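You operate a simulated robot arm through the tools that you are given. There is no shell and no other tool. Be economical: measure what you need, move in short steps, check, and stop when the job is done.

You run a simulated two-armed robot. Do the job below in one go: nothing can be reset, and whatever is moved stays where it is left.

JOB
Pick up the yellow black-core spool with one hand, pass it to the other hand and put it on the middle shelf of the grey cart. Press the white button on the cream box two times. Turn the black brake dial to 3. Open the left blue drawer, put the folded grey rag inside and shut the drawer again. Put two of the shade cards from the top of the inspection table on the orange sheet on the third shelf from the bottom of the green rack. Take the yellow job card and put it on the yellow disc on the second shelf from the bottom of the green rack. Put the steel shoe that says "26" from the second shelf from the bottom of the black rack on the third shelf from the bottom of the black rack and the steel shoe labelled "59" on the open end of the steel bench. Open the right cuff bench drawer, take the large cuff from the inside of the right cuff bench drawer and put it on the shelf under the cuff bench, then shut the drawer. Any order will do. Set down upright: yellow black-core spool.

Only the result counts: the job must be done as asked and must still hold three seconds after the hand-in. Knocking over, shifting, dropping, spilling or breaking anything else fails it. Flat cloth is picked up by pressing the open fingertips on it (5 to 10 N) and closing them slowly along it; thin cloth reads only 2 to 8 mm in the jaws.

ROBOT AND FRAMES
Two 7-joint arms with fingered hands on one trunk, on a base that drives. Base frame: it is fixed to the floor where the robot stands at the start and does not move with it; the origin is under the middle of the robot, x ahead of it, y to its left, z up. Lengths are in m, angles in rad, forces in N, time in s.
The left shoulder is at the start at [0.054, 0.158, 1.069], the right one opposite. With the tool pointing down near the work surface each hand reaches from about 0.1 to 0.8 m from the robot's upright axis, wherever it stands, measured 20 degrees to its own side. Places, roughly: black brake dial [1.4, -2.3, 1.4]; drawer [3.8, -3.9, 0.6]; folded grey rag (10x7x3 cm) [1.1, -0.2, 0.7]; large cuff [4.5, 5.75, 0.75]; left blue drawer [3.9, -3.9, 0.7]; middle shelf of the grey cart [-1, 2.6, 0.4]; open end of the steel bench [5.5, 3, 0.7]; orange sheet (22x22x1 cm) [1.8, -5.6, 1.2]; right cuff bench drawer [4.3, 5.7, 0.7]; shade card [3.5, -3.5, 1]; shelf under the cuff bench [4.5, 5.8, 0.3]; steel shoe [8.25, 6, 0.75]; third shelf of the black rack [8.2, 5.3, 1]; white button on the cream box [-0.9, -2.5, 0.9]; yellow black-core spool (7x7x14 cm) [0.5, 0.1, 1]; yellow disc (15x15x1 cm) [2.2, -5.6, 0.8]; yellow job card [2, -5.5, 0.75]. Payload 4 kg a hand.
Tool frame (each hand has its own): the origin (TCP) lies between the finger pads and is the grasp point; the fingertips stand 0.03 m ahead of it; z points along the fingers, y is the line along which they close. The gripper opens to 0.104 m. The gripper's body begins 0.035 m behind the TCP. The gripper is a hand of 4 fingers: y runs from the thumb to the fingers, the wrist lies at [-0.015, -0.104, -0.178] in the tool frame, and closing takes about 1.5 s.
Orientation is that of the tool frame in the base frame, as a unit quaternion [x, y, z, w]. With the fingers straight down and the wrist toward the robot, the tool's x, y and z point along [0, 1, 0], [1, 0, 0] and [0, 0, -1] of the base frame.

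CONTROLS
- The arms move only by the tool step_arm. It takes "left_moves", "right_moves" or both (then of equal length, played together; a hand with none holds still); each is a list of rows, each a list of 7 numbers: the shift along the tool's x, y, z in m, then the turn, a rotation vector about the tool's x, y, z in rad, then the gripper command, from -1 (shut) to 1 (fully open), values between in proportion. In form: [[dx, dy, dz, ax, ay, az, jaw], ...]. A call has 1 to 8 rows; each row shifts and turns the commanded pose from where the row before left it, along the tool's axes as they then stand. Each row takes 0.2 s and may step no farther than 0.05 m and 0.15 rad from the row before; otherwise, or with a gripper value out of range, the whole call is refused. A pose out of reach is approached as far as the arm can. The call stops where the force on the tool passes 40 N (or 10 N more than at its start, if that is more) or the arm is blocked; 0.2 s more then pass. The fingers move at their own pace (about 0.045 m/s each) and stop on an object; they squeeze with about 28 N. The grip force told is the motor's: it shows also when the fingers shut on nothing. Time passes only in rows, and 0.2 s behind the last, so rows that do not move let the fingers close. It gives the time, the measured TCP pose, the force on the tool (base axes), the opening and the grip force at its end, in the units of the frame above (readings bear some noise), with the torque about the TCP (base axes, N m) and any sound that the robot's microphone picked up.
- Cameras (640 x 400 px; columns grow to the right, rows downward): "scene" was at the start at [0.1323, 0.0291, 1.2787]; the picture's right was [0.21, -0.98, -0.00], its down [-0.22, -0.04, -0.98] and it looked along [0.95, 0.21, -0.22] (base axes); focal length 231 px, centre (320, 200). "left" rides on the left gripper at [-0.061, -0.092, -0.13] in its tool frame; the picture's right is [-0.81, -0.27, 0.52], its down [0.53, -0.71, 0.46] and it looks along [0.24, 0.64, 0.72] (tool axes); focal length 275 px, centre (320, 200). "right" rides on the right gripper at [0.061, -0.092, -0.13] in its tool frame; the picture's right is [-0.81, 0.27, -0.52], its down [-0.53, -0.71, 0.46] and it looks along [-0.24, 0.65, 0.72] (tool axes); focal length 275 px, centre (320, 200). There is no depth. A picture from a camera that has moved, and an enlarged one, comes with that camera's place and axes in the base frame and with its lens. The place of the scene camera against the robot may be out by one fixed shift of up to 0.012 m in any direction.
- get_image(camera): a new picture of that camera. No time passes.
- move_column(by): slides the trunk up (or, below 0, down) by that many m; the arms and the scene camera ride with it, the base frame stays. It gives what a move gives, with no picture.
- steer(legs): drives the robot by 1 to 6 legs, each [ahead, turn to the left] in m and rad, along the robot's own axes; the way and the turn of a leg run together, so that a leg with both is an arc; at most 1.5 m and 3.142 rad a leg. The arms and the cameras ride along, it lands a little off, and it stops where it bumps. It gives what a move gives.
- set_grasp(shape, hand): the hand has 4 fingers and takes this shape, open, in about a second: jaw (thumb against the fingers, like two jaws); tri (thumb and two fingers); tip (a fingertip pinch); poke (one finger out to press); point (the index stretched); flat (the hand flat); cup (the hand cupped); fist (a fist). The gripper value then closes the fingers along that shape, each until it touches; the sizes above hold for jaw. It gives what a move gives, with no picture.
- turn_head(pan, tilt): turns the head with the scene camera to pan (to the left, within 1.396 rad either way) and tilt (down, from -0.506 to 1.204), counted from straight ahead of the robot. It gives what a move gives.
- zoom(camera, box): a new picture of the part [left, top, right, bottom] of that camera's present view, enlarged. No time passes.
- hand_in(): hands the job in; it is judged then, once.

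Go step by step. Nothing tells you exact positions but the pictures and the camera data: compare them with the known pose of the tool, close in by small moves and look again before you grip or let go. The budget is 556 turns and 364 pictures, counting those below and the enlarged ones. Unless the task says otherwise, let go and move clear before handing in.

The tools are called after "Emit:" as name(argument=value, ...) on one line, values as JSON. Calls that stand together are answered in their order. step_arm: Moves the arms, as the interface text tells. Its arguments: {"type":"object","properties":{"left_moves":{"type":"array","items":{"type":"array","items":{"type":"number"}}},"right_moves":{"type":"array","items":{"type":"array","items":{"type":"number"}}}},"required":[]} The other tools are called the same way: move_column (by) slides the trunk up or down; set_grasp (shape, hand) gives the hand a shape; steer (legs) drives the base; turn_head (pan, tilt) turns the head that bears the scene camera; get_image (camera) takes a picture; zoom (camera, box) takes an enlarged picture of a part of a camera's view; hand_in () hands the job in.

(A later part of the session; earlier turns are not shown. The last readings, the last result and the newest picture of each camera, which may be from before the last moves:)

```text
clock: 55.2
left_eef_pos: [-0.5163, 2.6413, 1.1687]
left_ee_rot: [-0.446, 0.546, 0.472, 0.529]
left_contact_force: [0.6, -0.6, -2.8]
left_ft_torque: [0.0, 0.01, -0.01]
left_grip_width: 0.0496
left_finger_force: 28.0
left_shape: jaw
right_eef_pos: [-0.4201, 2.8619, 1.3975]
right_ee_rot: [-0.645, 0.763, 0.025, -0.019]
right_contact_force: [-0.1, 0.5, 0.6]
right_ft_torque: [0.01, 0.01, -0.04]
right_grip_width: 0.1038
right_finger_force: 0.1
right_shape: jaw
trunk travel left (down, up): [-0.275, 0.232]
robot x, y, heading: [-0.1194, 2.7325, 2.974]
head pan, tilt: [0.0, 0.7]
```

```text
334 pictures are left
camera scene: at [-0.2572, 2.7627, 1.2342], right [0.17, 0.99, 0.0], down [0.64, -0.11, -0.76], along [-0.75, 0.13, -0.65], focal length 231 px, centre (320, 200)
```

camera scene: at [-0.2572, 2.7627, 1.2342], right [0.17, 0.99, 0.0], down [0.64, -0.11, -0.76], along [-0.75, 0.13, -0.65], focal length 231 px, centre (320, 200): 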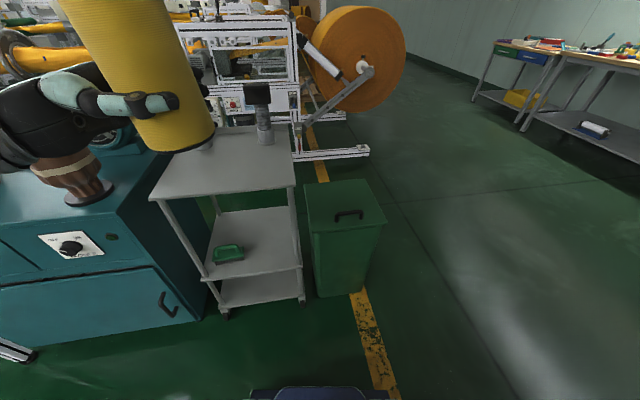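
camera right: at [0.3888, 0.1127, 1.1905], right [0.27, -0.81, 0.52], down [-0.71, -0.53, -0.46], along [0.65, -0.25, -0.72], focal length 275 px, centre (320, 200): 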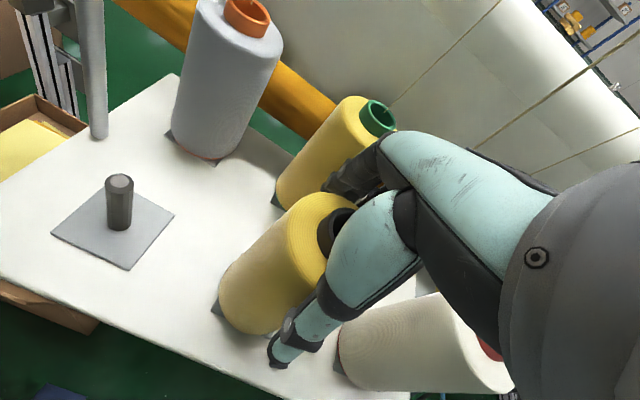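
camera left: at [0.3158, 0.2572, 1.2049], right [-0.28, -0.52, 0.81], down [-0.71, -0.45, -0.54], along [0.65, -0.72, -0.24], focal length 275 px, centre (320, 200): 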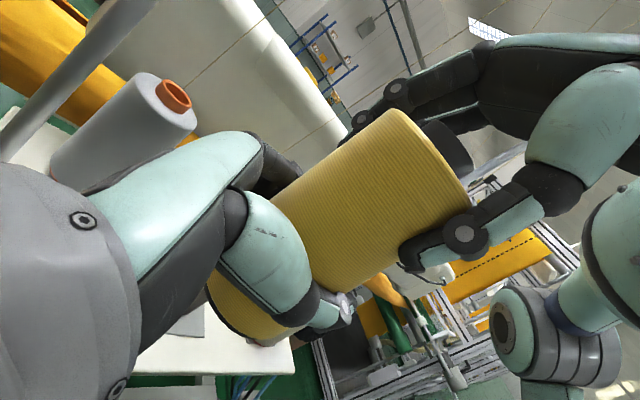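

The cart has a top shelf at z about 0.8, a middle shelf at about 0.35–0.4 holding a green dish at front left, and a bottom shelf. I move the left hand out to the side, then turn it so the fingers point forward and it can reach in between the shelves.

Emit:
step_arm(left_moves=[[0, 0.025, -0.03, 0, 0, 0, -1], [0, 0.025, -0.03, 0, 0, 0, -1], [0, 0.025, -0.03, 0, 0, 0, -1], [0, 0.025, -0.03, 0, 0, 0, -1], [0, 0, 0, -0.143, 0, 0, -1], [0, 0, 0, -0.143, 0, 0, -1], [0, 0, 0, -0.143, 0, 0, -1], [0, 0, 0, -0.143, 0, 0, -1]])

Emit:
step_arm(left_moves=[[0, 0, 0, -0.143, 0, 0, -1], [0, 0, 0, -0.143, 0, 0, -1], [0, 0, 0, -0.143, 0, 0, -1], [0, 0, 0, -0.143, 0, 0, -1], [0, 0, 0, -0.143, 0, 0, -1], [0, 0, 0, -0.143, 0, 0, -1], [0, 0, 0, -0.143, 0, 0, -1]])

Emit:
get_image(camera="scene")

```text
clock: 57.0
left_eef_pos: [-0.6244, 2.5467, 1.1724]
left_ee_rot: [-0.572, 0.401, 0.606, 0.382]
left_contact_force: [-0.1, 0.0, -2.8]
left_ft_torque: [0.04, -0.03, 0.01]
left_grip_width: 0.0492
left_finger_force: 28.3
left_shape: jaw
right_eef_pos: [-0.4207, 2.8616, 1.3967]
right_ee_rot: [-0.645, 0.764, 0.025, -0.021]
right_contact_force: [0.9, -0.1, 0.5]
right_ft_torque: [-0.01, 0.06, -0.03]
right_grip_width: 0.1039
right_finger_force: 0.1
right_shape: jaw
trunk travel left (down, up): [-0.275, 0.232]
robot x, y, heading: [-0.1207, 2.7315, 2.972]
head pan, tilt: [0.0, 0.7]
```

```text
clock: 58.6
left_eef_pos: [-0.6563, 2.544, 1.1816]
left_ee_rot: [-0.686, 0.062, 0.722, 0.061]
left_contact_force: [-0.6, 0.2, -3.4]
left_ft_torque: [0.02, 0.04, 0.01]
left_grip_width: 0.0492
left_finger_force: 28.0
left_shape: jaw
left hand out of reach, approached as far as the arm can: row 2, 3, 4
right_eef_pos: [-0.4215, 2.8636, 1.3986]
right_ee_rot: [-0.645, 0.764, 0.024, -0.021]
right_contact_force: [0.3, 0.8, -0.4]
right_ft_torque: [0.01, 0.0, -0.01]
right_grip_width: 0.1038
right_finger_force: 0.0
right_shape: jaw
trunk travel left (down, up): [-0.275, 0.232]
robot x, y, heading: [-0.1247, 2.732, 2.974]
head pan, tilt: [0.0, 0.7]
```

```text
333 pictures are left
camera scene: at [-0.2582, 2.764, 1.2341], right [0.17, 0.99, 0.0], down [0.65, -0.11, -0.76], along [-0.75, 0.12, -0.65], focal length 231 px, centre (320, 200)
```

scene: 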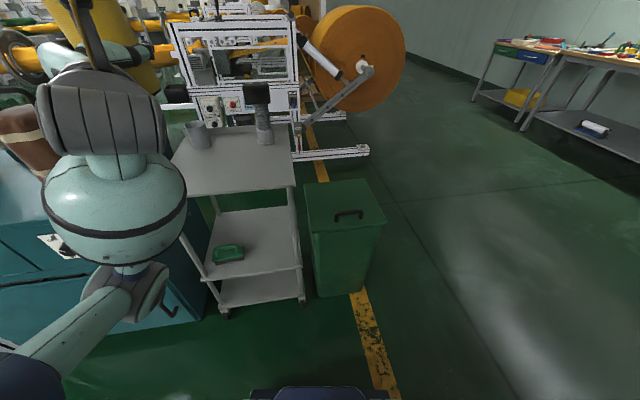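

The hand now points forward with the spool held upright. I lower the trunk in front of the cart.

Emit:
move_column(by=-0.27)

Emit:
step_arm(left_moves=[[0.045, 0, 0, 0, 0, 0, -1], [0.045, 0, 0, 0, 0, 0, -1], [0.045, 0, 0, 0, 0, 0, -1], [0.045, 0, 0, 0, 0, 0, -1], [0.045, 0, 0, 0, 0, 0, -1], [0.045, 0, 0, 0, 0, 0, -1], [0.045, 0, 0, 0, 0, 0, -1]])

Emit:
get_image(camera="scene")

Emit:
get_image(camera="left")

```text
clock: 61.3
left_eef_pos: [-0.6552, 2.542, 0.9132]
left_ee_rot: [-0.685, 0.062, 0.723, 0.062]
left_contact_force: [-0.1, 0.4, -2.6]
left_ft_torque: [0.0, 0.03, -0.03]
left_grip_width: 0.0488
left_finger_force: 27.2
left_shape: jaw
right_eef_pos: [-0.4203, 2.861, 1.1291]
right_ee_rot: [-0.644, 0.764, 0.025, -0.02]
right_contact_force: [0.3, 0.1, -0.1]
right_ft_torque: [0.01, 0.0, 0.02]
right_grip_width: 0.1039
right_finger_force: 0.2
right_shape: jaw
trunk travel left (down, up): [-0.005, 0.502]
robot x, y, heading: [-0.122, 2.7318, 2.971]
head pan, tilt: [0.0, 0.7]
```

```text
clock: 62.4
left_eef_pos: [-0.6557, 2.513, 0.7679]
left_ee_rot: [-0.662, 0.121, 0.739, -0.025]
left_contact_force: [1.3, 0.0, -2.7]
left_ft_torque: [-0.01, 0.01, -0.01]
left_grip_width: 0.0489
left_finger_force: 28.3
left_shape: jaw
right_eef_pos: [-0.403, 2.8587, 1.1329]
right_ee_rot: [-0.644, 0.764, 0.031, -0.025]
right_contact_force: [1.4, 0.2, 0.2]
right_ft_torque: [0.0, 0.06, -0.03]
right_grip_width: 0.1039
right_finger_force: 0.0
right_shape: jaw
trunk travel left (down, up): [-0.005, 0.502]
robot x, y, heading: [-0.1205, 2.7292, 2.974]
head pan, tilt: [0.0, 0.7]
stopped in row 5 (left hand): the arm was blocked; the commanded pose is now the measured one
```

```text
332 pictures are left
camera scene: at [-0.2523, 2.7621, 0.9648], right [0.17, 0.99, 0.0], down [0.64, -0.11, -0.76], along [-0.75, 0.13, -0.65], focal length 231 px, centre (320, 200)
```

scene: 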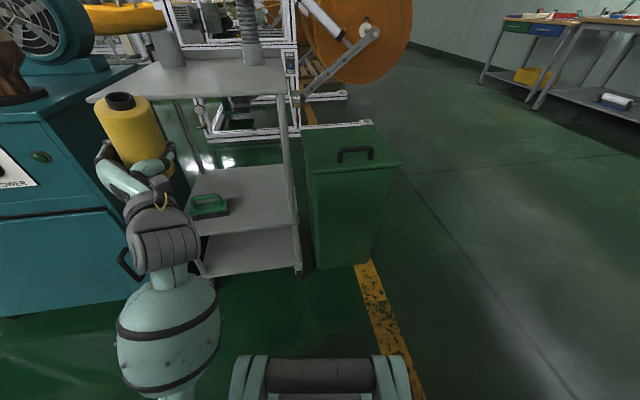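

```text
331 pictures are left
camera left: at [-0.5083, 2.5942, 0.796], right [-0.38, 0.5, 0.78], down [-0.43, 0.65, -0.63], along [-0.82, -0.57, -0.03], focal length 275 px, centre (320, 200)
```

left: 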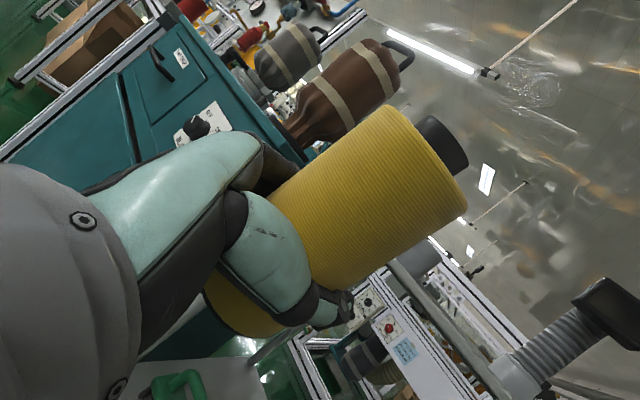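

The arm met a limit in this folded pose. I level the hand again and stretch it further forward and left, where the arm is more extended, then try lowering.

Emit:
step_arm(left_moves=[[-0.03, 0, 0, 0.015, 0.045, -0.106, -1], [0, 0, 0, 0.015, 0.045, -0.106, -1], [0, 0.015, 0.03, 0, 0, 0, -1], [0, 0.015, 0.03, 0, 0, 0, -1], [0, 0.015, 0.03, 0, 0, 0, -1], [0.03, 0, 0, 0, 0, 0, -1]])

Emit:
step_arm(left_moves=[[0.04, 0, 0, 0, 0, 0, -1], [0.04, 0, 0, 0, 0, 0, -1], [0.04, 0, 0, 0, 0, 0, -1], [0.04, 0, 0, 0, 0, 0, -1]])

Emit:
get_image(camera="scene")

```text
clock: 62.9
left_eef_pos: [-0.6424, 2.4902, 0.8094]
left_ee_rot: [-0.688, 0.128, 0.712, -0.059]
left_contact_force: [0.3, -0.1, -2.6]
left_ft_torque: [-0.01, -0.01, -0.01]
left_grip_width: 0.0488
left_finger_force: 27.8
left_shape: jaw
right_eef_pos: [-0.3912, 2.8541, 1.1381]
right_ee_rot: [-0.647, 0.761, 0.035, -0.033]
right_contact_force: [0.6, -0.2, 1.0]
right_ft_torque: [0.01, 0.03, -0.01]
right_grip_width: 0.1039
right_finger_force: 0.1
right_shape: jaw
trunk travel left (down, up): [-0.005, 0.502]
robot x, y, heading: [-0.1204, 2.7319, 2.976]
head pan, tilt: [0.0, 0.7]
stopped in row 2 (left hand): the arm was blocked; the commanded pose is now the measured one
```

```text
clock: 63.5
left_eef_pos: [-0.6375, 2.4583, 0.7875]
left_ee_rot: [-0.654, 0.191, 0.719, -0.141]
left_contact_force: [0.0, -1.0, -2.5]
left_ft_torque: [-0.05, -0.02, -0.01]
left_grip_width: 0.0489
left_finger_force: 28.6
left_shape: jaw
right_eef_pos: [-0.3785, 2.8515, 1.1398]
right_ee_rot: [-0.648, 0.76, 0.039, -0.04]
right_contact_force: [-0.3, -0.3, -0.6]
right_ft_torque: [0.01, 0.04, 0.02]
right_grip_width: 0.1039
right_finger_force: 0.2
right_shape: jaw
trunk travel left (down, up): [-0.005, 0.502]
robot x, y, heading: [-0.1234, 2.7314, 2.975]
head pan, tilt: [0.0, 0.7]
stopped in row 2 (left hand): the arm was blocked; the commanded pose is now the measured one
```

```text
330 pictures are left
camera scene: at [-0.2525, 2.7621, 0.965], right [0.17, 0.99, 0.0], down [0.64, -0.11, -0.76], along [-0.75, 0.13, -0.65], focal length 231 px, centre (320, 200)
```

scene: 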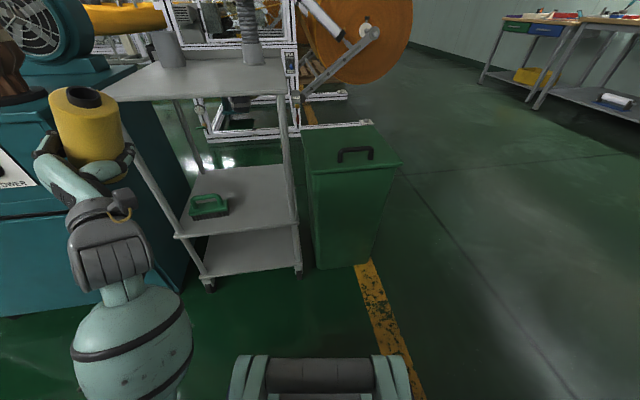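

This wrist pose can't go low. The new plan is to set the spool on the cart's free top shelf with this hand, regrip it from above with the same hand, and then lower it onto the middle shelf near the front edge. I raise the trunk and undo part of the turn.

Emit:
move_column(by=0.2)

Emit:
step_arm(left_moves=[[-0.02, 0, 0, 0.14, 0, 0, -1], [-0.02, 0, 0, 0.14, 0, 0, -1], [-0.02, 0, 0, 0.14, 0, 0, -1], [-0.02, 0, 0, 0.14, 0, 0, -1], [0, 0, 0, 0.14, 0, 0, -1]])

Emit:
get_image(camera="scene")

```text
clock: 65.6
left_eef_pos: [-0.6396, 2.4572, 0.9855]
left_ee_rot: [-0.655, 0.192, 0.717, -0.141]
left_contact_force: [0.2, 0.3, -3.8]
left_ft_torque: [-0.01, 0.04, 0.02]
left_grip_width: 0.0486
left_finger_force: 28.0
left_shape: jaw
right_eef_pos: [-0.3815, 2.8509, 1.3403]
right_ee_rot: [-0.649, 0.759, 0.036, -0.039]
right_contact_force: [0.4, -0.3, -0.1]
right_ft_torque: [-0.02, -0.01, 0.02]
right_grip_width: 0.1042
right_finger_force: 0.1
right_shape: jaw
trunk travel left (down, up): [-0.205, 0.302]
robot x, y, heading: [-0.1226, 2.7305, 2.974]
head pan, tilt: [0.0, 0.7]
```

```text
clock: 66.8
left_eef_pos: [-0.6643, 2.4904, 1.0532]
left_ee_rot: [0.663, -0.426, -0.608, -0.092]
left_contact_force: [-0.2, -0.2, -2.8]
left_ft_torque: [0.0, 0.03, 0.02]
left_grip_width: 0.0487
left_finger_force: 28.2
left_shape: jaw
left hand out of reach, approached as far as the arm can: row 1, 2, 3
right_eef_pos: [-0.3822, 2.8497, 1.3403]
right_ee_rot: [-0.649, 0.759, 0.038, -0.039]
right_contact_force: [0.6, -0.5, -0.4]
right_ft_torque: [0.03, 0.04, -0.01]
right_grip_width: 0.1038
right_finger_force: 0.1
right_shape: jaw
trunk travel left (down, up): [-0.205, 0.302]
robot x, y, heading: [-0.1218, 2.7337, 2.973]
head pan, tilt: [0.0, 0.7]
```

```text
329 pictures are left
camera scene: at [-0.257, 2.762, 1.1647], right [0.17, 0.99, 0.0], down [0.65, -0.11, -0.76], along [-0.75, 0.13, -0.65], focal length 231 px, centre (320, 200)
```

scene: 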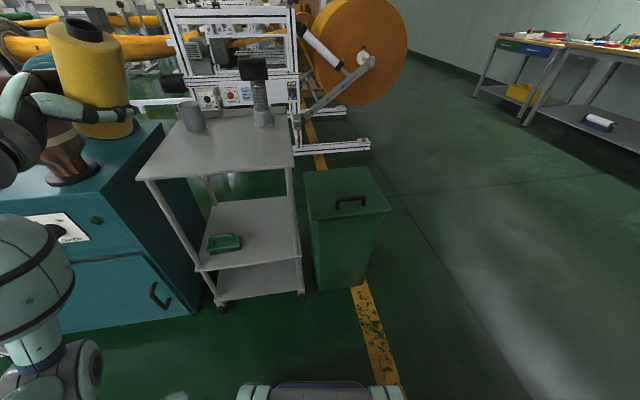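

The hand has rolled off level, so I correct the roll and then check the spool.

Emit:
step_arm(left_moves=[[0, 0, 0, -0.0125, -0.06, -0.104, -1], [0, 0, 0, -0.0125, -0.06, -0.104, -1], [0, 0, 0, -0.0125, -0.06, -0.104, -1], [0, 0, 0, -0.0125, -0.06, -0.104, -1], [0, 0, 0, 0, 0, 0, -1]])

Emit:
get_image(camera="scene")

```text
clock: 68.0
left_eef_pos: [-0.6641, 2.4903, 1.0527]
left_ee_rot: [0.662, -0.25, -0.661, -0.249]
left_contact_force: [-0.4, -0.3, -2.3]
left_ft_torque: [0.01, 0.0, 0.0]
left_grip_width: 0.0491
left_finger_force: 28.0
left_shape: jaw
right_eef_pos: [-0.3826, 2.8505, 1.3395]
right_ee_rot: [-0.649, 0.759, 0.037, -0.04]
right_contact_force: [1.6, -0.5, 1.1]
right_ft_torque: [-0.01, -0.01, -0.01]
right_grip_width: 0.1039
right_finger_force: 0.1
right_shape: jaw
trunk travel left (down, up): [-0.205, 0.302]
robot x, y, heading: [-0.1256, 2.7305, 2.978]
head pan, tilt: [0.0, 0.7]
```

```text
328 pictures are left
camera scene: at [-0.257, 2.7624, 1.1648], right [0.17, 0.99, 0.0], down [0.65, -0.11, -0.76], along [-0.75, 0.13, -0.65], focal length 231 px, centre (320, 200)
```

scene: 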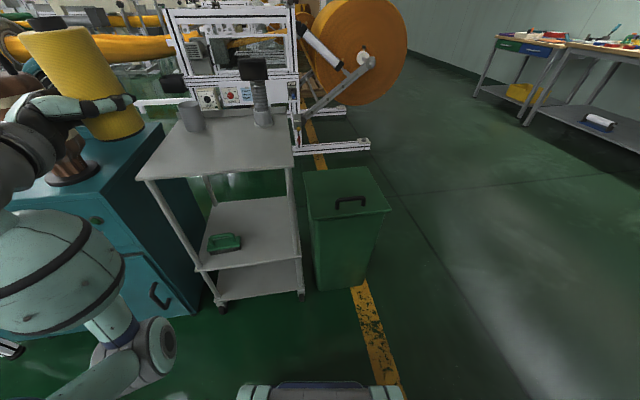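

The hand is level again. I drive 0.2 m forward so the spool can go over the top shelf.

Emit:
steer(legs=[[0.2, 0]])

Emit:
step_arm(left_moves=[[0, 0, 0.03, 0, 0, 0, -1], [0, 0, 0.03, 0, 0, 0, -1], [0, 0, 0.03, 0, 0, 0, -1], [0, 0, 0.02, 0, 0, 0, -1], [0, 0, 0, 0, 0, 0, -1]])

Emit:
move_column(by=-0.1)

Emit:
get_image(camera="scene")

Emit:
get_image(camera="right")

```text
clock: 69.7
left_eef_pos: [-0.8683, 2.5251, 1.0513]
left_ee_rot: [0.662, -0.251, -0.661, -0.249]
left_contact_force: [-0.4, 0.4, -3.9]
left_ft_torque: [0.01, 0.0, -0.05]
left_grip_width: 0.0487
left_finger_force: 27.7
left_shape: jaw
right_eef_pos: [-0.587, 2.8853, 1.3399]
right_ee_rot: [-0.649, 0.759, 0.037, -0.039]
right_contact_force: [-0.9, 0.1, 0.1]
right_ft_torque: [-0.01, 0.0, -0.01]
right_grip_width: 0.1039
right_finger_force: 0.0
right_shape: jaw
trunk travel left (down, up): [-0.205, 0.302]
robot x, y, heading: [-0.3233, 2.7667, 2.977]
head pan, tilt: [0.0, 0.7]
```

```text
clock: 70.9
left_eef_pos: [-0.9372, 2.5958, 1.059]
left_ee_rot: [-0.657, 0.251, 0.666, 0.248]
left_contact_force: [0.4, 0.1, -3.0]
left_ft_torque: [0.03, -0.01, -0.01]
left_grip_width: 0.0486
left_finger_force: 28.1
left_shape: jaw
right_eef_pos: [-0.5693, 2.8792, 1.3446]
right_ee_rot: [-0.652, 0.756, 0.04, -0.049]
right_contact_force: [0.7, 0.6, 0.9]
right_ft_torque: [-0.01, 0.05, 0.03]
right_grip_width: 0.104
right_finger_force: 0.1
right_shape: jaw
trunk travel left (down, up): [-0.205, 0.302]
robot x, y, heading: [-0.3246, 2.766, 2.978]
head pan, tilt: [0.0, 0.7]
```

```text
clock: 72.2
left_eef_pos: [-0.9366, 2.5957, 0.9583]
left_ee_rot: [-0.658, 0.251, 0.665, 0.249]
left_contact_force: [0.1, -0.8, -2.8]
left_ft_torque: [0.0, -0.02, 0.02]
left_grip_width: 0.0486
left_finger_force: 28.3
left_shape: jaw
right_eef_pos: [-0.5693, 2.88, 1.2428]
right_ee_rot: [-0.652, 0.756, 0.04, -0.048]
right_contact_force: [-0.2, -0.2, 0.1]
right_ft_torque: [-0.01, 0.01, -0.04]
right_grip_width: 0.1037
right_finger_force: 0.1
right_shape: jaw
trunk travel left (down, up): [-0.105, 0.402]
robot x, y, heading: [-0.3225, 2.7659, 2.972]
head pan, tilt: [0.0, 0.7]
```

```text
327 pictures are left
camera scene: at [-0.4583, 2.7966, 1.0637], right [0.17, 0.99, 0.0], down [0.65, -0.11, -0.76], along [-0.75, 0.13, -0.65], focal length 231 px, centre (320, 200)
```

scene: 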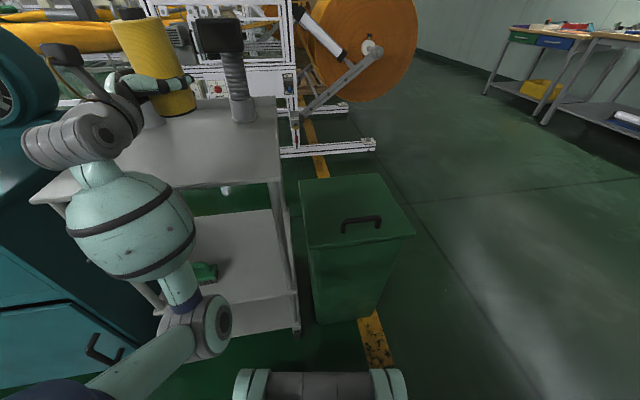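

```text
326 pictures are left
camera right: at [-0.4716, 2.807, 1.3621], right [-0.09, 0.84, 0.53], down [0.72, 0.42, -0.55], along [-0.69, 0.34, -0.64], focal length 275 px, centre (320, 200)
```

right: 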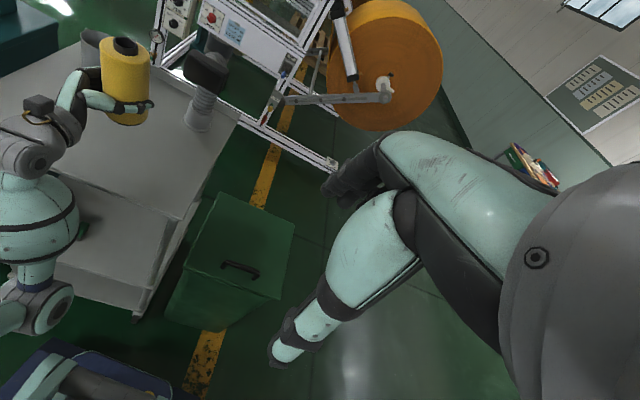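

The spool is over the free front of the top shelf at about [-0.94, 2.60], and the cup and lamp are well away. I lower it with the trunk and then by small arm steps until it touches.

Emit:
move_column(by=-0.08)

Emit:
get_image(camera="scene")

Emit:
zoom(camera="right", box=[0, 0, 320, 200])

```text
clock: 73.4
left_eef_pos: [-0.9368, 2.5949, 0.878]
left_ee_rot: [-0.658, 0.252, 0.665, 0.248]
left_contact_force: [-0.1, -1.1, -2.9]
left_ft_torque: [0.01, 0.02, -0.04]
left_grip_width: 0.0486
left_finger_force: 28.4
left_shape: jaw
right_eef_pos: [-0.5695, 2.8798, 1.1635]
right_ee_rot: [-0.651, 0.757, 0.041, -0.048]
right_contact_force: [0.1, -1.0, 0.4]
right_ft_torque: [-0.01, 0.01, 0.03]
right_grip_width: 0.1038
right_finger_force: 0.1
right_shape: jaw
trunk travel left (down, up): [-0.025, 0.482]
robot x, y, heading: [-0.3181, 2.7661, 2.975]
head pan, tilt: [0.0, 0.7]
```

```text
325 pictures are left
camera scene: at [-0.4571, 2.7964, 0.9838], right [0.17, 0.99, 0.0], down [0.65, -0.11, -0.76], along [-0.75, 0.13, -0.65], focal length 231 px, centre (320, 200)
```

scene: 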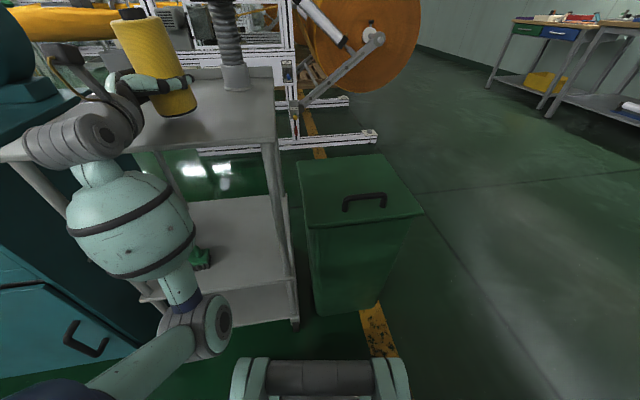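

```text
2.00 times, centred on (160, 100) of right
camera zoom: at [-0.4715, 2.807, 1.2822], right [-0.09, 0.84, 0.53], down [0.72, 0.42, -0.55], along [-0.69, 0.34, -0.64], focal length 551 px, centre (640, 400)
```

zoom: 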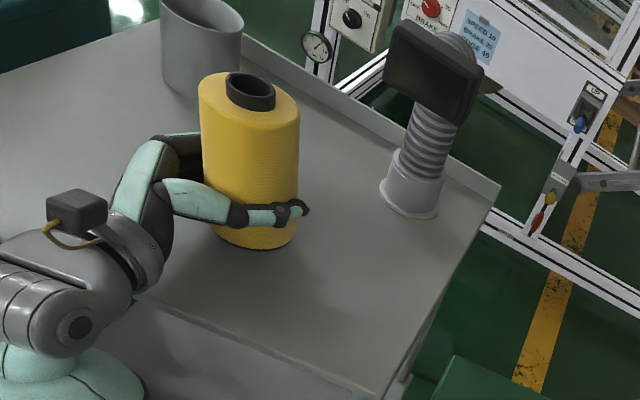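

The spool leans about 7°, so I correct that with a small wrist turn and then lower until it touches.

Emit:
step_arm(left_moves=[[0, 0, 0, 0, 0.079, 0.09, -1], [0.01, 0, 0, 0, 0, 0, -1], [0.008, 0, 0, 0, 0, 0, -1], [0, 0, 0, 0, 0, 0, -1]])

Emit:
zoom(camera="right", box=[0, 0, 320, 200])

Emit:
get_image(camera="left")

```text
clock: 74.4
left_eef_pos: [-0.9358, 2.5937, 0.8628]
left_ee_rot: [0.669, -0.291, -0.652, -0.207]
left_contact_force: [-4.4, -3.5, 15.9]
left_ft_torque: [0.14, 0.04, 0.08]
left_grip_width: 0.0483
left_finger_force: 28.0
left_shape: jaw
right_eef_pos: [-0.5687, 2.8806, 1.1628]
right_ee_rot: [-0.651, 0.756, 0.041, -0.047]
right_contact_force: [-0.6, 0.1, -0.3]
right_ft_torque: [0.0, -0.02, -0.02]
right_grip_width: 0.1039
right_finger_force: 0.1
right_shape: jaw
trunk travel left (down, up): [-0.025, 0.482]
robot x, y, heading: [-0.3242, 2.7644, 2.972]
head pan, tilt: [0.0, 0.7]
```

```text
2.00 times, centred on (160, 100) of right
camera zoom: at [-0.4701, 2.807, 1.2824], right [-0.08, 0.84, 0.53], down [0.72, 0.42, -0.55], along [-0.69, 0.34, -0.64], focal length 551 px, centre (640, 400)
```

zoom: 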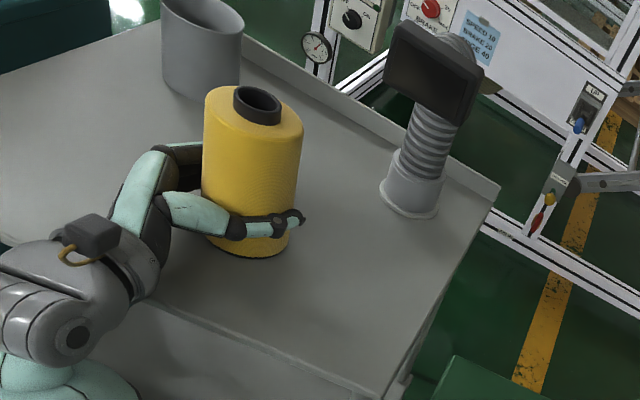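

```text
322 pictures are left
camera left: at [-0.7766, 2.5837, 0.9218], right [-0.19, 0.64, 0.74], down [0.12, 0.77, -0.63], along [-0.97, -0.03, -0.22], focal length 275 px, centre (320, 200)
```

left: 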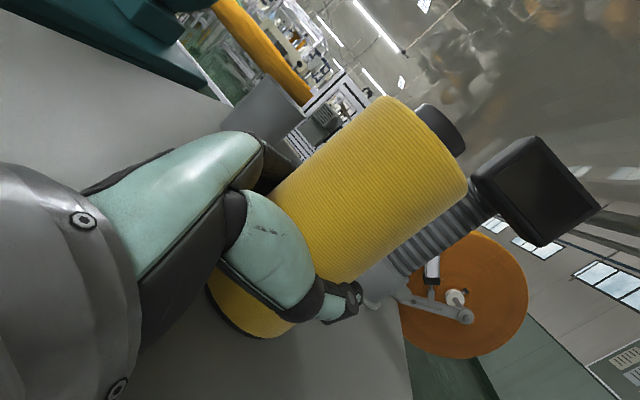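

It is seated with 16 N upward on the hand, so I open the left hand.

Emit:
step_arm(left_moves=[[-0.002, 0, 0, 0, 0, 0, -0.4], [0, 0, 0, 0, 0, 0, 0.2], [0, 0, 0, 0, 0, 0, 0.6], [0, 0, 0, 0, 0, 0, 1], [0, 0, 0, 0, 0, 0, 1], [0, 0, 0, 0, 0, 0, 1], [0, 0, 0, 0, 0, 0, 1]])

Emit:
zoom(camera="right", box=[0, 0, 320, 200])

```text
clock: 76.0
left_eef_pos: [-0.9355, 2.5949, 0.8628]
left_ee_rot: [0.671, -0.29, -0.649, -0.209]
left_contact_force: [0.4, 0.3, 0.1]
left_ft_torque: [-0.04, -0.02, -0.01]
left_grip_width: 0.1036
left_finger_force: 0.1
left_shape: jaw
right_eef_pos: [-0.5679, 2.8812, 1.1644]
right_ee_rot: [-0.651, 0.757, 0.041, -0.048]
right_contact_force: [0.5, -0.2, -0.3]
right_ft_torque: [-0.03, 0.0, 0.0]
right_grip_width: 0.1038
right_finger_force: 0.1
right_shape: jaw
trunk travel left (down, up): [-0.025, 0.482]
robot x, y, heading: [-0.3269, 2.7649, 2.975]
head pan, tilt: [0.0, 0.7]
```

```text
2.00 times, centred on (160, 100) of right
camera zoom: at [-0.4713, 2.8071, 1.2822], right [-0.09, 0.84, 0.53], down [0.72, 0.42, -0.55], along [-0.69, 0.34, -0.64], focal length 551 px, centre (640, 400)
```

zoom: 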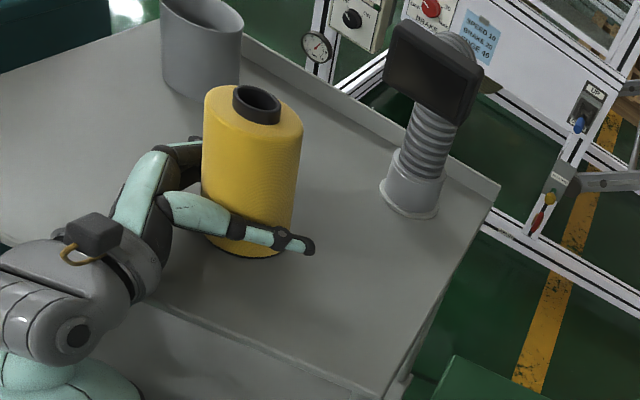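

I back out along the fingers.

Emit:
step_arm(left_moves=[[0, 0, -0.02, 0, 0, 0, 1], [0, 0, -0.03, 0, 0, 0, 1], [0, 0, -0.03, 0, 0, 0, 1], [0, 0, -0.03, 0, 0, 0, 1], [0, 0, -0.03, 0, 0, 0, 1]])

Emit:
get_image(camera="right")

```text
clock: 77.2
left_eef_pos: [-0.8497, 2.4968, 0.8747]
left_ee_rot: [0.671, -0.292, -0.649, -0.208]
left_contact_force: [0.0, 0.5, 0.2]
left_ft_torque: [0.01, -0.02, -0.01]
left_grip_width: 0.1036
left_finger_force: 0.1
left_shape: jaw
left hand out of reach, approached as far as the arm can: row 4, 5
right_eef_pos: [-0.5697, 2.8808, 1.1635]
right_ee_rot: [-0.65, 0.757, 0.041, -0.047]
right_contact_force: [-0.6, -0.7, -0.8]
right_ft_torque: [0.0, 0.0, -0.03]
right_grip_width: 0.1038
right_finger_force: 0.0
right_shape: jaw
trunk travel left (down, up): [-0.025, 0.482]
robot x, y, heading: [-0.3243, 2.7662, 2.974]
head pan, tilt: [0.0, 0.7]
```

```text
320 pictures are left
camera right: at [-0.4712, 2.8067, 1.2822], right [-0.09, 0.84, 0.53], down [0.72, 0.42, -0.55], along [-0.69, 0.34, -0.64], focal length 275 px, centre (320, 200)
```

right: 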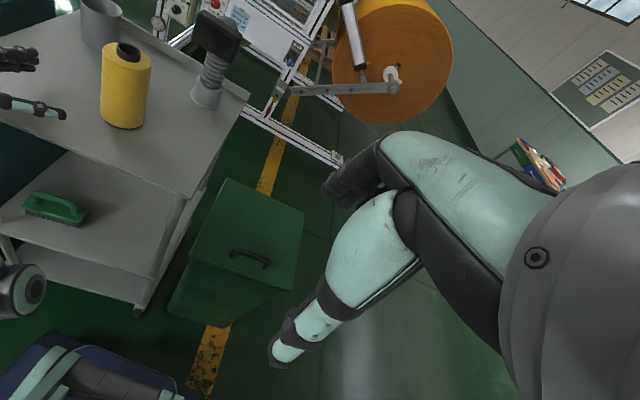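

The spool stands on the top shelf at about [-0.934, 2.591]. I raise the trunk and turn the left hand fingers-down for a grip from above.

Emit:
move_column(by=0.28)

Emit:
step_arm(left_moves=[[0, 0, 0, 0, 0.14, 0, 1], [0, 0, 0, 0, 0.14, 0, 1], [0, 0, 0, 0, 0.14, 0, 1], [0, 0, 0, 0, 0.14, 0, 1], [0, 0, 0, 0, 0.14, 0, 1], [0, 0, 0, 0, 0.14, 0, 1], [0, 0, 0, 0, 0.14, 0, 1], [0, 0, 0, 0, 0.14, 0, 1]])

Emit:
step_arm(left_moves=[[0, 0, 0, 0, 0.14, 0, 1], [0, 0, 0, 0, 0.14, 0, 1], [0, 0, 0, 0, 0.1, 0, 1], [0, 0, 0, 0, 0, 0, 1]])

Emit:
get_image(camera="right")

```text
clock: 80.0
left_eef_pos: [-0.8499, 2.4977, 1.1553]
left_ee_rot: [0.671, -0.291, -0.649, -0.208]
left_contact_force: [0.6, 0.5, 0.9]
left_ft_torque: [0.0, -0.02, -0.02]
left_grip_width: 0.1038
left_finger_force: 0.1
left_shape: jaw
right_eef_pos: [-0.5703, 2.8806, 1.4434]
right_ee_rot: [-0.651, 0.757, 0.04, -0.048]
right_contact_force: [-0.2, -0.8, 1.0]
right_ft_torque: [-0.01, -0.03, 0.01]
right_grip_width: 0.1041
right_finger_force: 0.2
right_shape: jaw
trunk travel left (down, up): [-0.305, 0.202]
robot x, y, heading: [-0.321, 2.763, 2.974]
head pan, tilt: [0.0, 0.7]
```

```text
clock: 81.8
left_eef_pos: [-0.8513, 2.4985, 1.1545]
left_ee_rot: [0.914, -0.356, -0.193, -0.021]
left_contact_force: [0.9, -0.4, -0.2]
left_ft_torque: [-0.03, 0.0, 0.02]
left_grip_width: 0.1039
left_finger_force: 0.0
left_shape: jaw
right_eef_pos: [-0.5702, 2.8805, 1.4425]
right_ee_rot: [-0.651, 0.756, 0.04, -0.048]
right_contact_force: [-0.1, 1.0, -0.9]
right_ft_torque: [0.0, 0.0, -0.02]
right_grip_width: 0.1037
right_finger_force: 0.0
right_shape: jaw
trunk travel left (down, up): [-0.305, 0.202]
robot x, y, heading: [-0.3235, 2.7663, 2.971]
head pan, tilt: [0.0, 0.7]
```

```text
clock: 82.8
left_eef_pos: [-0.8501, 2.497, 1.1552]
left_ee_rot: [0.934, -0.355, -0.016, 0.046]
left_contact_force: [-0.8, 0.3, -0.3]
left_ft_torque: [0.0, 0.03, 0.01]
left_grip_width: 0.1035
left_finger_force: 0.2
left_shape: jaw
right_eef_pos: [-0.5698, 2.8795, 1.4423]
right_ee_rot: [-0.652, 0.756, 0.04, -0.048]
right_contact_force: [0.2, 0.5, 0.1]
right_ft_torque: [0.02, -0.01, 0.03]
right_grip_width: 0.104
right_finger_force: 0.1
right_shape: jaw
trunk travel left (down, up): [-0.305, 0.202]
robot x, y, heading: [-0.324, 2.7672, 2.973]
head pan, tilt: [0.0, 0.7]
```

```text
319 pictures are left
camera right: at [-0.4714, 2.807, 1.5622], right [-0.09, 0.84, 0.53], down [0.72, 0.42, -0.55], along [-0.69, 0.33, -0.64], focal length 275 px, centre (320, 200)
```

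right: 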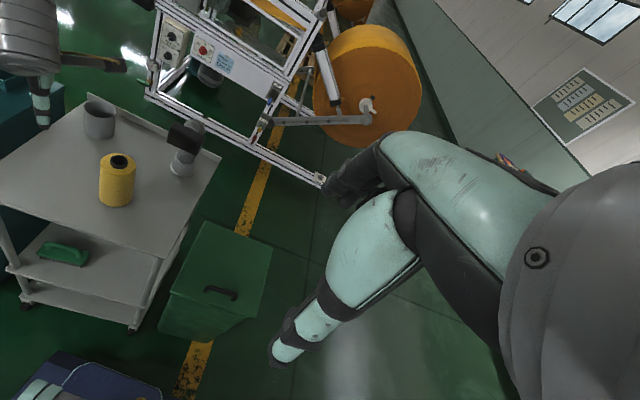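

Fingers point down. Now I turn the wrist to face the robot and centre the hand above the spool.

Emit:
step_arm(left_moves=[[0, 0, 0, 0.097, 0, 0.05, 1], [0, 0, 0, 0, 0, 0.14, 1], [0, 0, 0, 0, 0, 0.14, 1], [0, 0, 0, 0, 0, 0.14, 1], [0, 0, 0, 0, 0, 0.14, 1], [0, 0, 0, 0, 0, 0.14, 1], [0, 0, 0, 0, 0, 0.14, 1], [0, 0, 0, 0, 0, 0.12, 1]])

Emit:
step_arm(left_moves=[[-0.027, 0.033, 0, 0, 0, 0, 1], [-0.026, 0.033, 0, 0, 0, 0, 1], [-0.026, 0.032, 0, 0, 0, 0, 1], [0, 0, 0.04, 0, 0, 0, 1], [0, 0, 0.04, 0, 0, 0, 1], [0, 0, 0, 0, 0, 0, 1]])

Emit:
get_image(camera="right")

Emit:
get_image(camera="left")

Emit:
get_image(camera="scene")

```text
clock: 84.6
left_eef_pos: [-0.8497, 2.4976, 1.1546]
left_ee_rot: [-0.645, 0.764, -0.002, 0.0]
left_contact_force: [0.6, -0.5, 0.7]
left_ft_torque: [0.02, -0.02, 0.01]
left_grip_width: 0.1034
left_finger_force: 0.1
left_shape: jaw
right_eef_pos: [-0.5688, 2.8802, 1.4424]
right_ee_rot: [-0.651, 0.756, 0.041, -0.049]
right_contact_force: [0.5, 0.1, -0.4]
right_ft_torque: [-0.01, -0.03, 0.01]
right_grip_width: 0.1039
right_finger_force: 0.0
right_shape: jaw
trunk travel left (down, up): [-0.305, 0.202]
robot x, y, heading: [-0.326, 2.7694, 2.974]
head pan, tilt: [0.0, 0.7]
```

```text
clock: 86.0
left_eef_pos: [-0.9344, 2.5907, 1.0774]
left_ee_rot: [-0.646, 0.763, -0.001, -0.002]
left_contact_force: [-0.6, 0.1, 0.1]
left_ft_torque: [-0.04, -0.01, 0.02]
left_grip_width: 0.1039
left_finger_force: 0.0
left_shape: jaw
right_eef_pos: [-0.57, 2.8809, 1.4436]
right_ee_rot: [-0.651, 0.756, 0.039, -0.05]
right_contact_force: [-0.3, -0.2, -0.2]
right_ft_torque: [0.0, -0.02, 0.0]
right_grip_width: 0.1041
right_finger_force: 0.0
right_shape: jaw
trunk travel left (down, up): [-0.305, 0.202]
robot x, y, heading: [-0.3279, 2.765, 2.972]
head pan, tilt: [0.0, 0.7]
```

```text
318 pictures are left
camera right: at [-0.4712, 2.808, 1.5623], right [-0.09, 0.84, 0.53], down [0.72, 0.42, -0.55], along [-0.69, 0.33, -0.64], focal length 275 px, centre (320, 200)
```

right: 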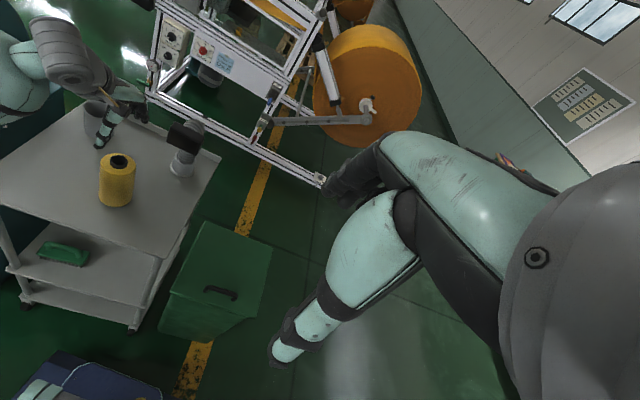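

```text
317 pictures are left
camera left: at [-0.8342, 2.6378, 1.2069], right [0.4, 0.75, -0.52], down [0.62, -0.64, -0.45], along [-0.68, -0.14, -0.72], focal length 275 px, centre (320, 200)
```

left: 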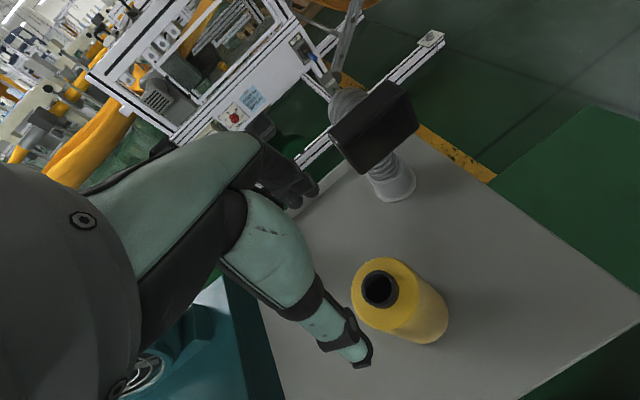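

```text
316 pictures are left
camera scene: at [-0.4605, 2.7979, 1.2638], right [0.17, 0.99, 0.0], down [0.65, -0.11, -0.76], along [-0.75, 0.13, -0.65], focal length 231 px, centre (320, 200)
```

scene: 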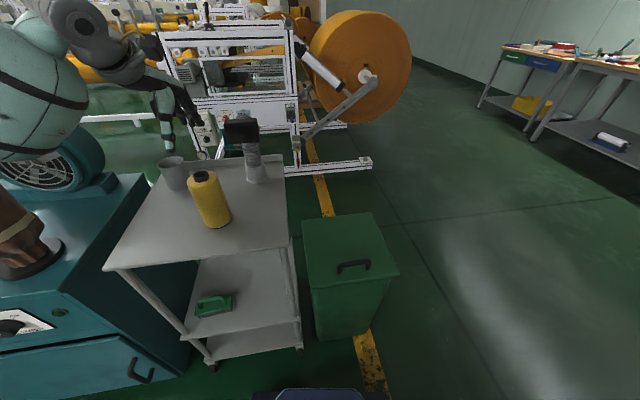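

All views put the spool axis at about [-0.934, 2.593] with its top near z 0.96, and the hand is right above. I go down and grip.

Emit:
step_arm(left_moves=[[0, 0, 0.04, 0, 0, 0, 1], [-0.002, 0, 0.04, 0, 0, 0, 1], [0, 0, 0.035, 0, 0, 0, 1], [0, 0, 0.028, 0, 0, 0, 1], [0, 0, 0, 0, 0, 0, 1]])

Emit:
get_image(camera="scene")

Emit:
get_image(camera="left")

```text
clock: 87.2
left_eef_pos: [-0.9327, 2.5939, 0.9311]
left_ee_rot: [-0.646, 0.763, -0.002, -0.001]
left_contact_force: [0.1, -1.0, -0.9]
left_ft_torque: [-0.01, 0.0, 0.01]
left_grip_width: 0.1033
left_finger_force: 0.1
left_shape: jaw
right_eef_pos: [-0.5697, 2.8801, 1.4451]
right_ee_rot: [-0.651, 0.756, 0.04, -0.048]
right_contact_force: [0.8, -0.3, 0.0]
right_ft_torque: [-0.02, 0.02, 0.0]
right_grip_width: 0.104
right_finger_force: 0.1
right_shape: jaw
trunk travel left (down, up): [-0.305, 0.202]
robot x, y, heading: [-0.3249, 2.7664, 2.976]
head pan, tilt: [0.0, 0.7]
```

```text
315 pictures are left
camera scene: at [-0.4606, 2.7973, 1.2638], right [0.17, 0.99, 0.0], down [0.65, -0.11, -0.76], along [-0.75, 0.13, -0.65], focal length 231 px, centre (320, 200)
```

scene: 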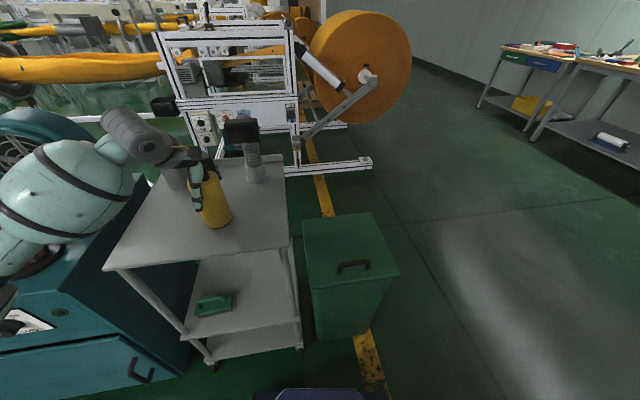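

```text
314 pictures are left
camera left: at [-0.8318, 2.6394, 1.0615], right [0.4, 0.75, -0.52], down [0.62, -0.64, -0.45], along [-0.68, -0.14, -0.72], focal length 275 px, centre (320, 200)
```

left: 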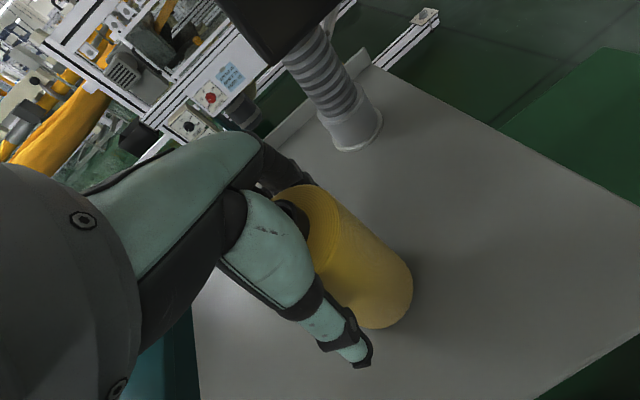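

The spool is straddled as it was at the first pick. I close and lift.

Emit:
step_arm(left_moves=[[0, 0, 0, 0, 0, 0, 0], [0, 0, 0, 0, 0, 0, -0.5], [0, 0, 0, 0, 0, 0, -1], [0, 0, 0, 0, 0, 0, -1], [0, 0, 0, 0, 0, 0, -1], [0, 0, 0, 0, 0, 0, -1], [0, 0, -0.02, 0, 0, 0, -1], [0, 0, -0.03, 0, 0, 0, -1]])

Emit:
get_image(camera="scene")

```text
clock: 89.0
left_eef_pos: [-0.9311, 2.5934, 0.9834]
left_ee_rot: [-0.647, 0.763, -0.002, 0.0]
left_contact_force: [0.4, -1.1, -1.9]
left_ft_torque: [0.0, -0.01, 0.01]
left_grip_width: 0.0609
left_finger_force: 27.7
left_shape: jaw
right_eef_pos: [-0.57, 2.8811, 1.4433]
right_ee_rot: [-0.652, 0.756, 0.039, -0.049]
right_contact_force: [0.0, -0.2, 0.3]
right_ft_torque: [0.02, -0.01, -0.03]
right_grip_width: 0.104
right_finger_force: 0.1
right_shape: jaw
trunk travel left (down, up): [-0.305, 0.202]
robot x, y, heading: [-0.3264, 2.7631, 2.975]
head pan, tilt: [0.0, 0.7]
```

```text
313 pictures are left
camera scene: at [-0.4608, 2.7975, 1.2638], right [0.17, 0.99, 0.0], down [0.65, -0.11, -0.76], along [-0.75, 0.13, -0.65], focal length 231 px, centre (320, 200)
```

scene: 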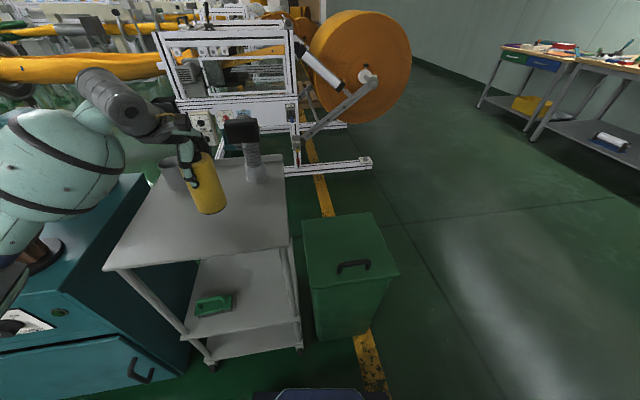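

The spool is held from above. I back off, lower the hand in front of the cart, and then come forward under the top shelf.

Emit:
steer(legs=[[-0.25, 0]])

Emit:
move_column(by=-0.3)

Emit:
step_arm(left_moves=[[-0.02, 0, 0.02, 0, 0, 0, -1], [-0.02, 0, 0.02, 0, 0, 0, -1], [-0.02, 0, 0.02, 0, 0, 0, -1], [0, 0, 0.02, 0, 0, 0, -1], [0, 0, 0.02, 0, 0, 0, -1]])

Emit:
get_image(camera="scene")

Emit:
get_image(camera="right")

```text
clock: 90.9
left_eef_pos: [-0.6819, 2.5493, 0.9832]
left_ee_rot: [-0.646, 0.763, -0.002, -0.001]
left_contact_force: [1.0, 0.2, -2.8]
left_ft_torque: [0.01, -0.03, -0.02]
left_grip_width: 0.0612
left_finger_force: 27.9
left_shape: jaw
right_eef_pos: [-0.321, 2.8377, 1.4432]
right_ee_rot: [-0.652, 0.756, 0.04, -0.048]
right_contact_force: [0.0, 0.6, -0.9]
right_ft_torque: [0.04, 0.01, -0.01]
right_grip_width: 0.1037
right_finger_force: 0.0
right_shape: jaw
trunk travel left (down, up): [-0.305, 0.202]
robot x, y, heading: [-0.0742, 2.7256, 2.969]
head pan, tilt: [0.0, 0.7]
```

```text
clock: 93.9
left_eef_pos: [-0.6697, 2.5484, 0.6916]
left_ee_rot: [-0.647, 0.763, 0.003, -0.004]
left_contact_force: [-0.6, 0.0, -3.8]
left_ft_torque: [-0.01, -0.02, 0.0]
left_grip_width: 0.0609
left_finger_force: 28.3
left_shape: jaw
right_eef_pos: [-0.3041, 2.8322, 1.1481]
right_ee_rot: [-0.655, 0.752, 0.044, -0.058]
right_contact_force: [0.2, -0.1, -0.4]
right_ft_torque: [-0.01, -0.01, 0.02]
right_grip_width: 0.104
right_finger_force: 0.1
right_shape: jaw
trunk travel left (down, up): [-0.005, 0.502]
robot x, y, heading: [-0.0758, 2.7185, 2.971]
head pan, tilt: [0.0, 0.7]
```

```text
clock: 95.1
left_eef_pos: [-0.6605, 2.6064, 0.5893]
left_ee_rot: [-0.647, 0.763, 0.003, -0.005]
left_contact_force: [-0.1, 0.3, -2.4]
left_ft_torque: [0.03, -0.01, 0.01]
left_grip_width: 0.0609
left_finger_force: 27.9
left_shape: jaw
right_eef_pos: [-0.3035, 2.8328, 1.1479]
right_ee_rot: [-0.655, 0.752, 0.044, -0.057]
right_contact_force: [-0.1, 0.0, 1.4]
right_ft_torque: [0.02, -0.01, -0.02]
right_grip_width: 0.1039
right_finger_force: 0.0
right_shape: jaw
trunk travel left (down, up): [-0.005, 0.502]
robot x, y, heading: [-0.0726, 2.7227, 2.978]
head pan, tilt: [0.0, 0.7]
```

```text
312 pictures are left
camera scene: at [-0.2073, 2.7542, 0.9648], right [0.16, 0.99, 0.0], down [0.65, -0.11, -0.76], along [-0.75, 0.12, -0.65], focal length 231 px, centre (320, 200)
```

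scene: 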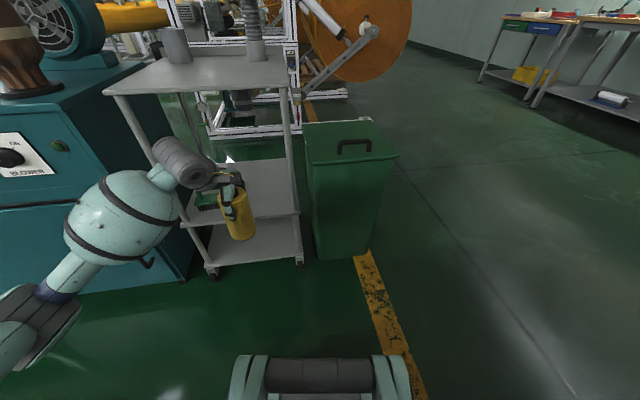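

```text
311 pictures are left
camera right: at [-0.2026, 2.761, 1.2657], right [-0.09, 0.85, 0.53], down [0.71, 0.42, -0.57], along [-0.7, 0.32, -0.63], focal length 275 px, centre (320, 200)
```

right: 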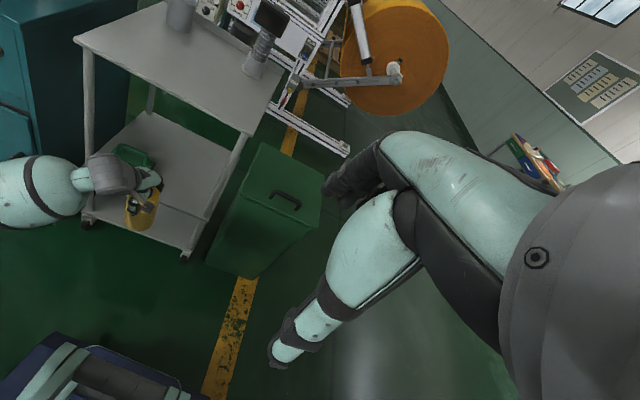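

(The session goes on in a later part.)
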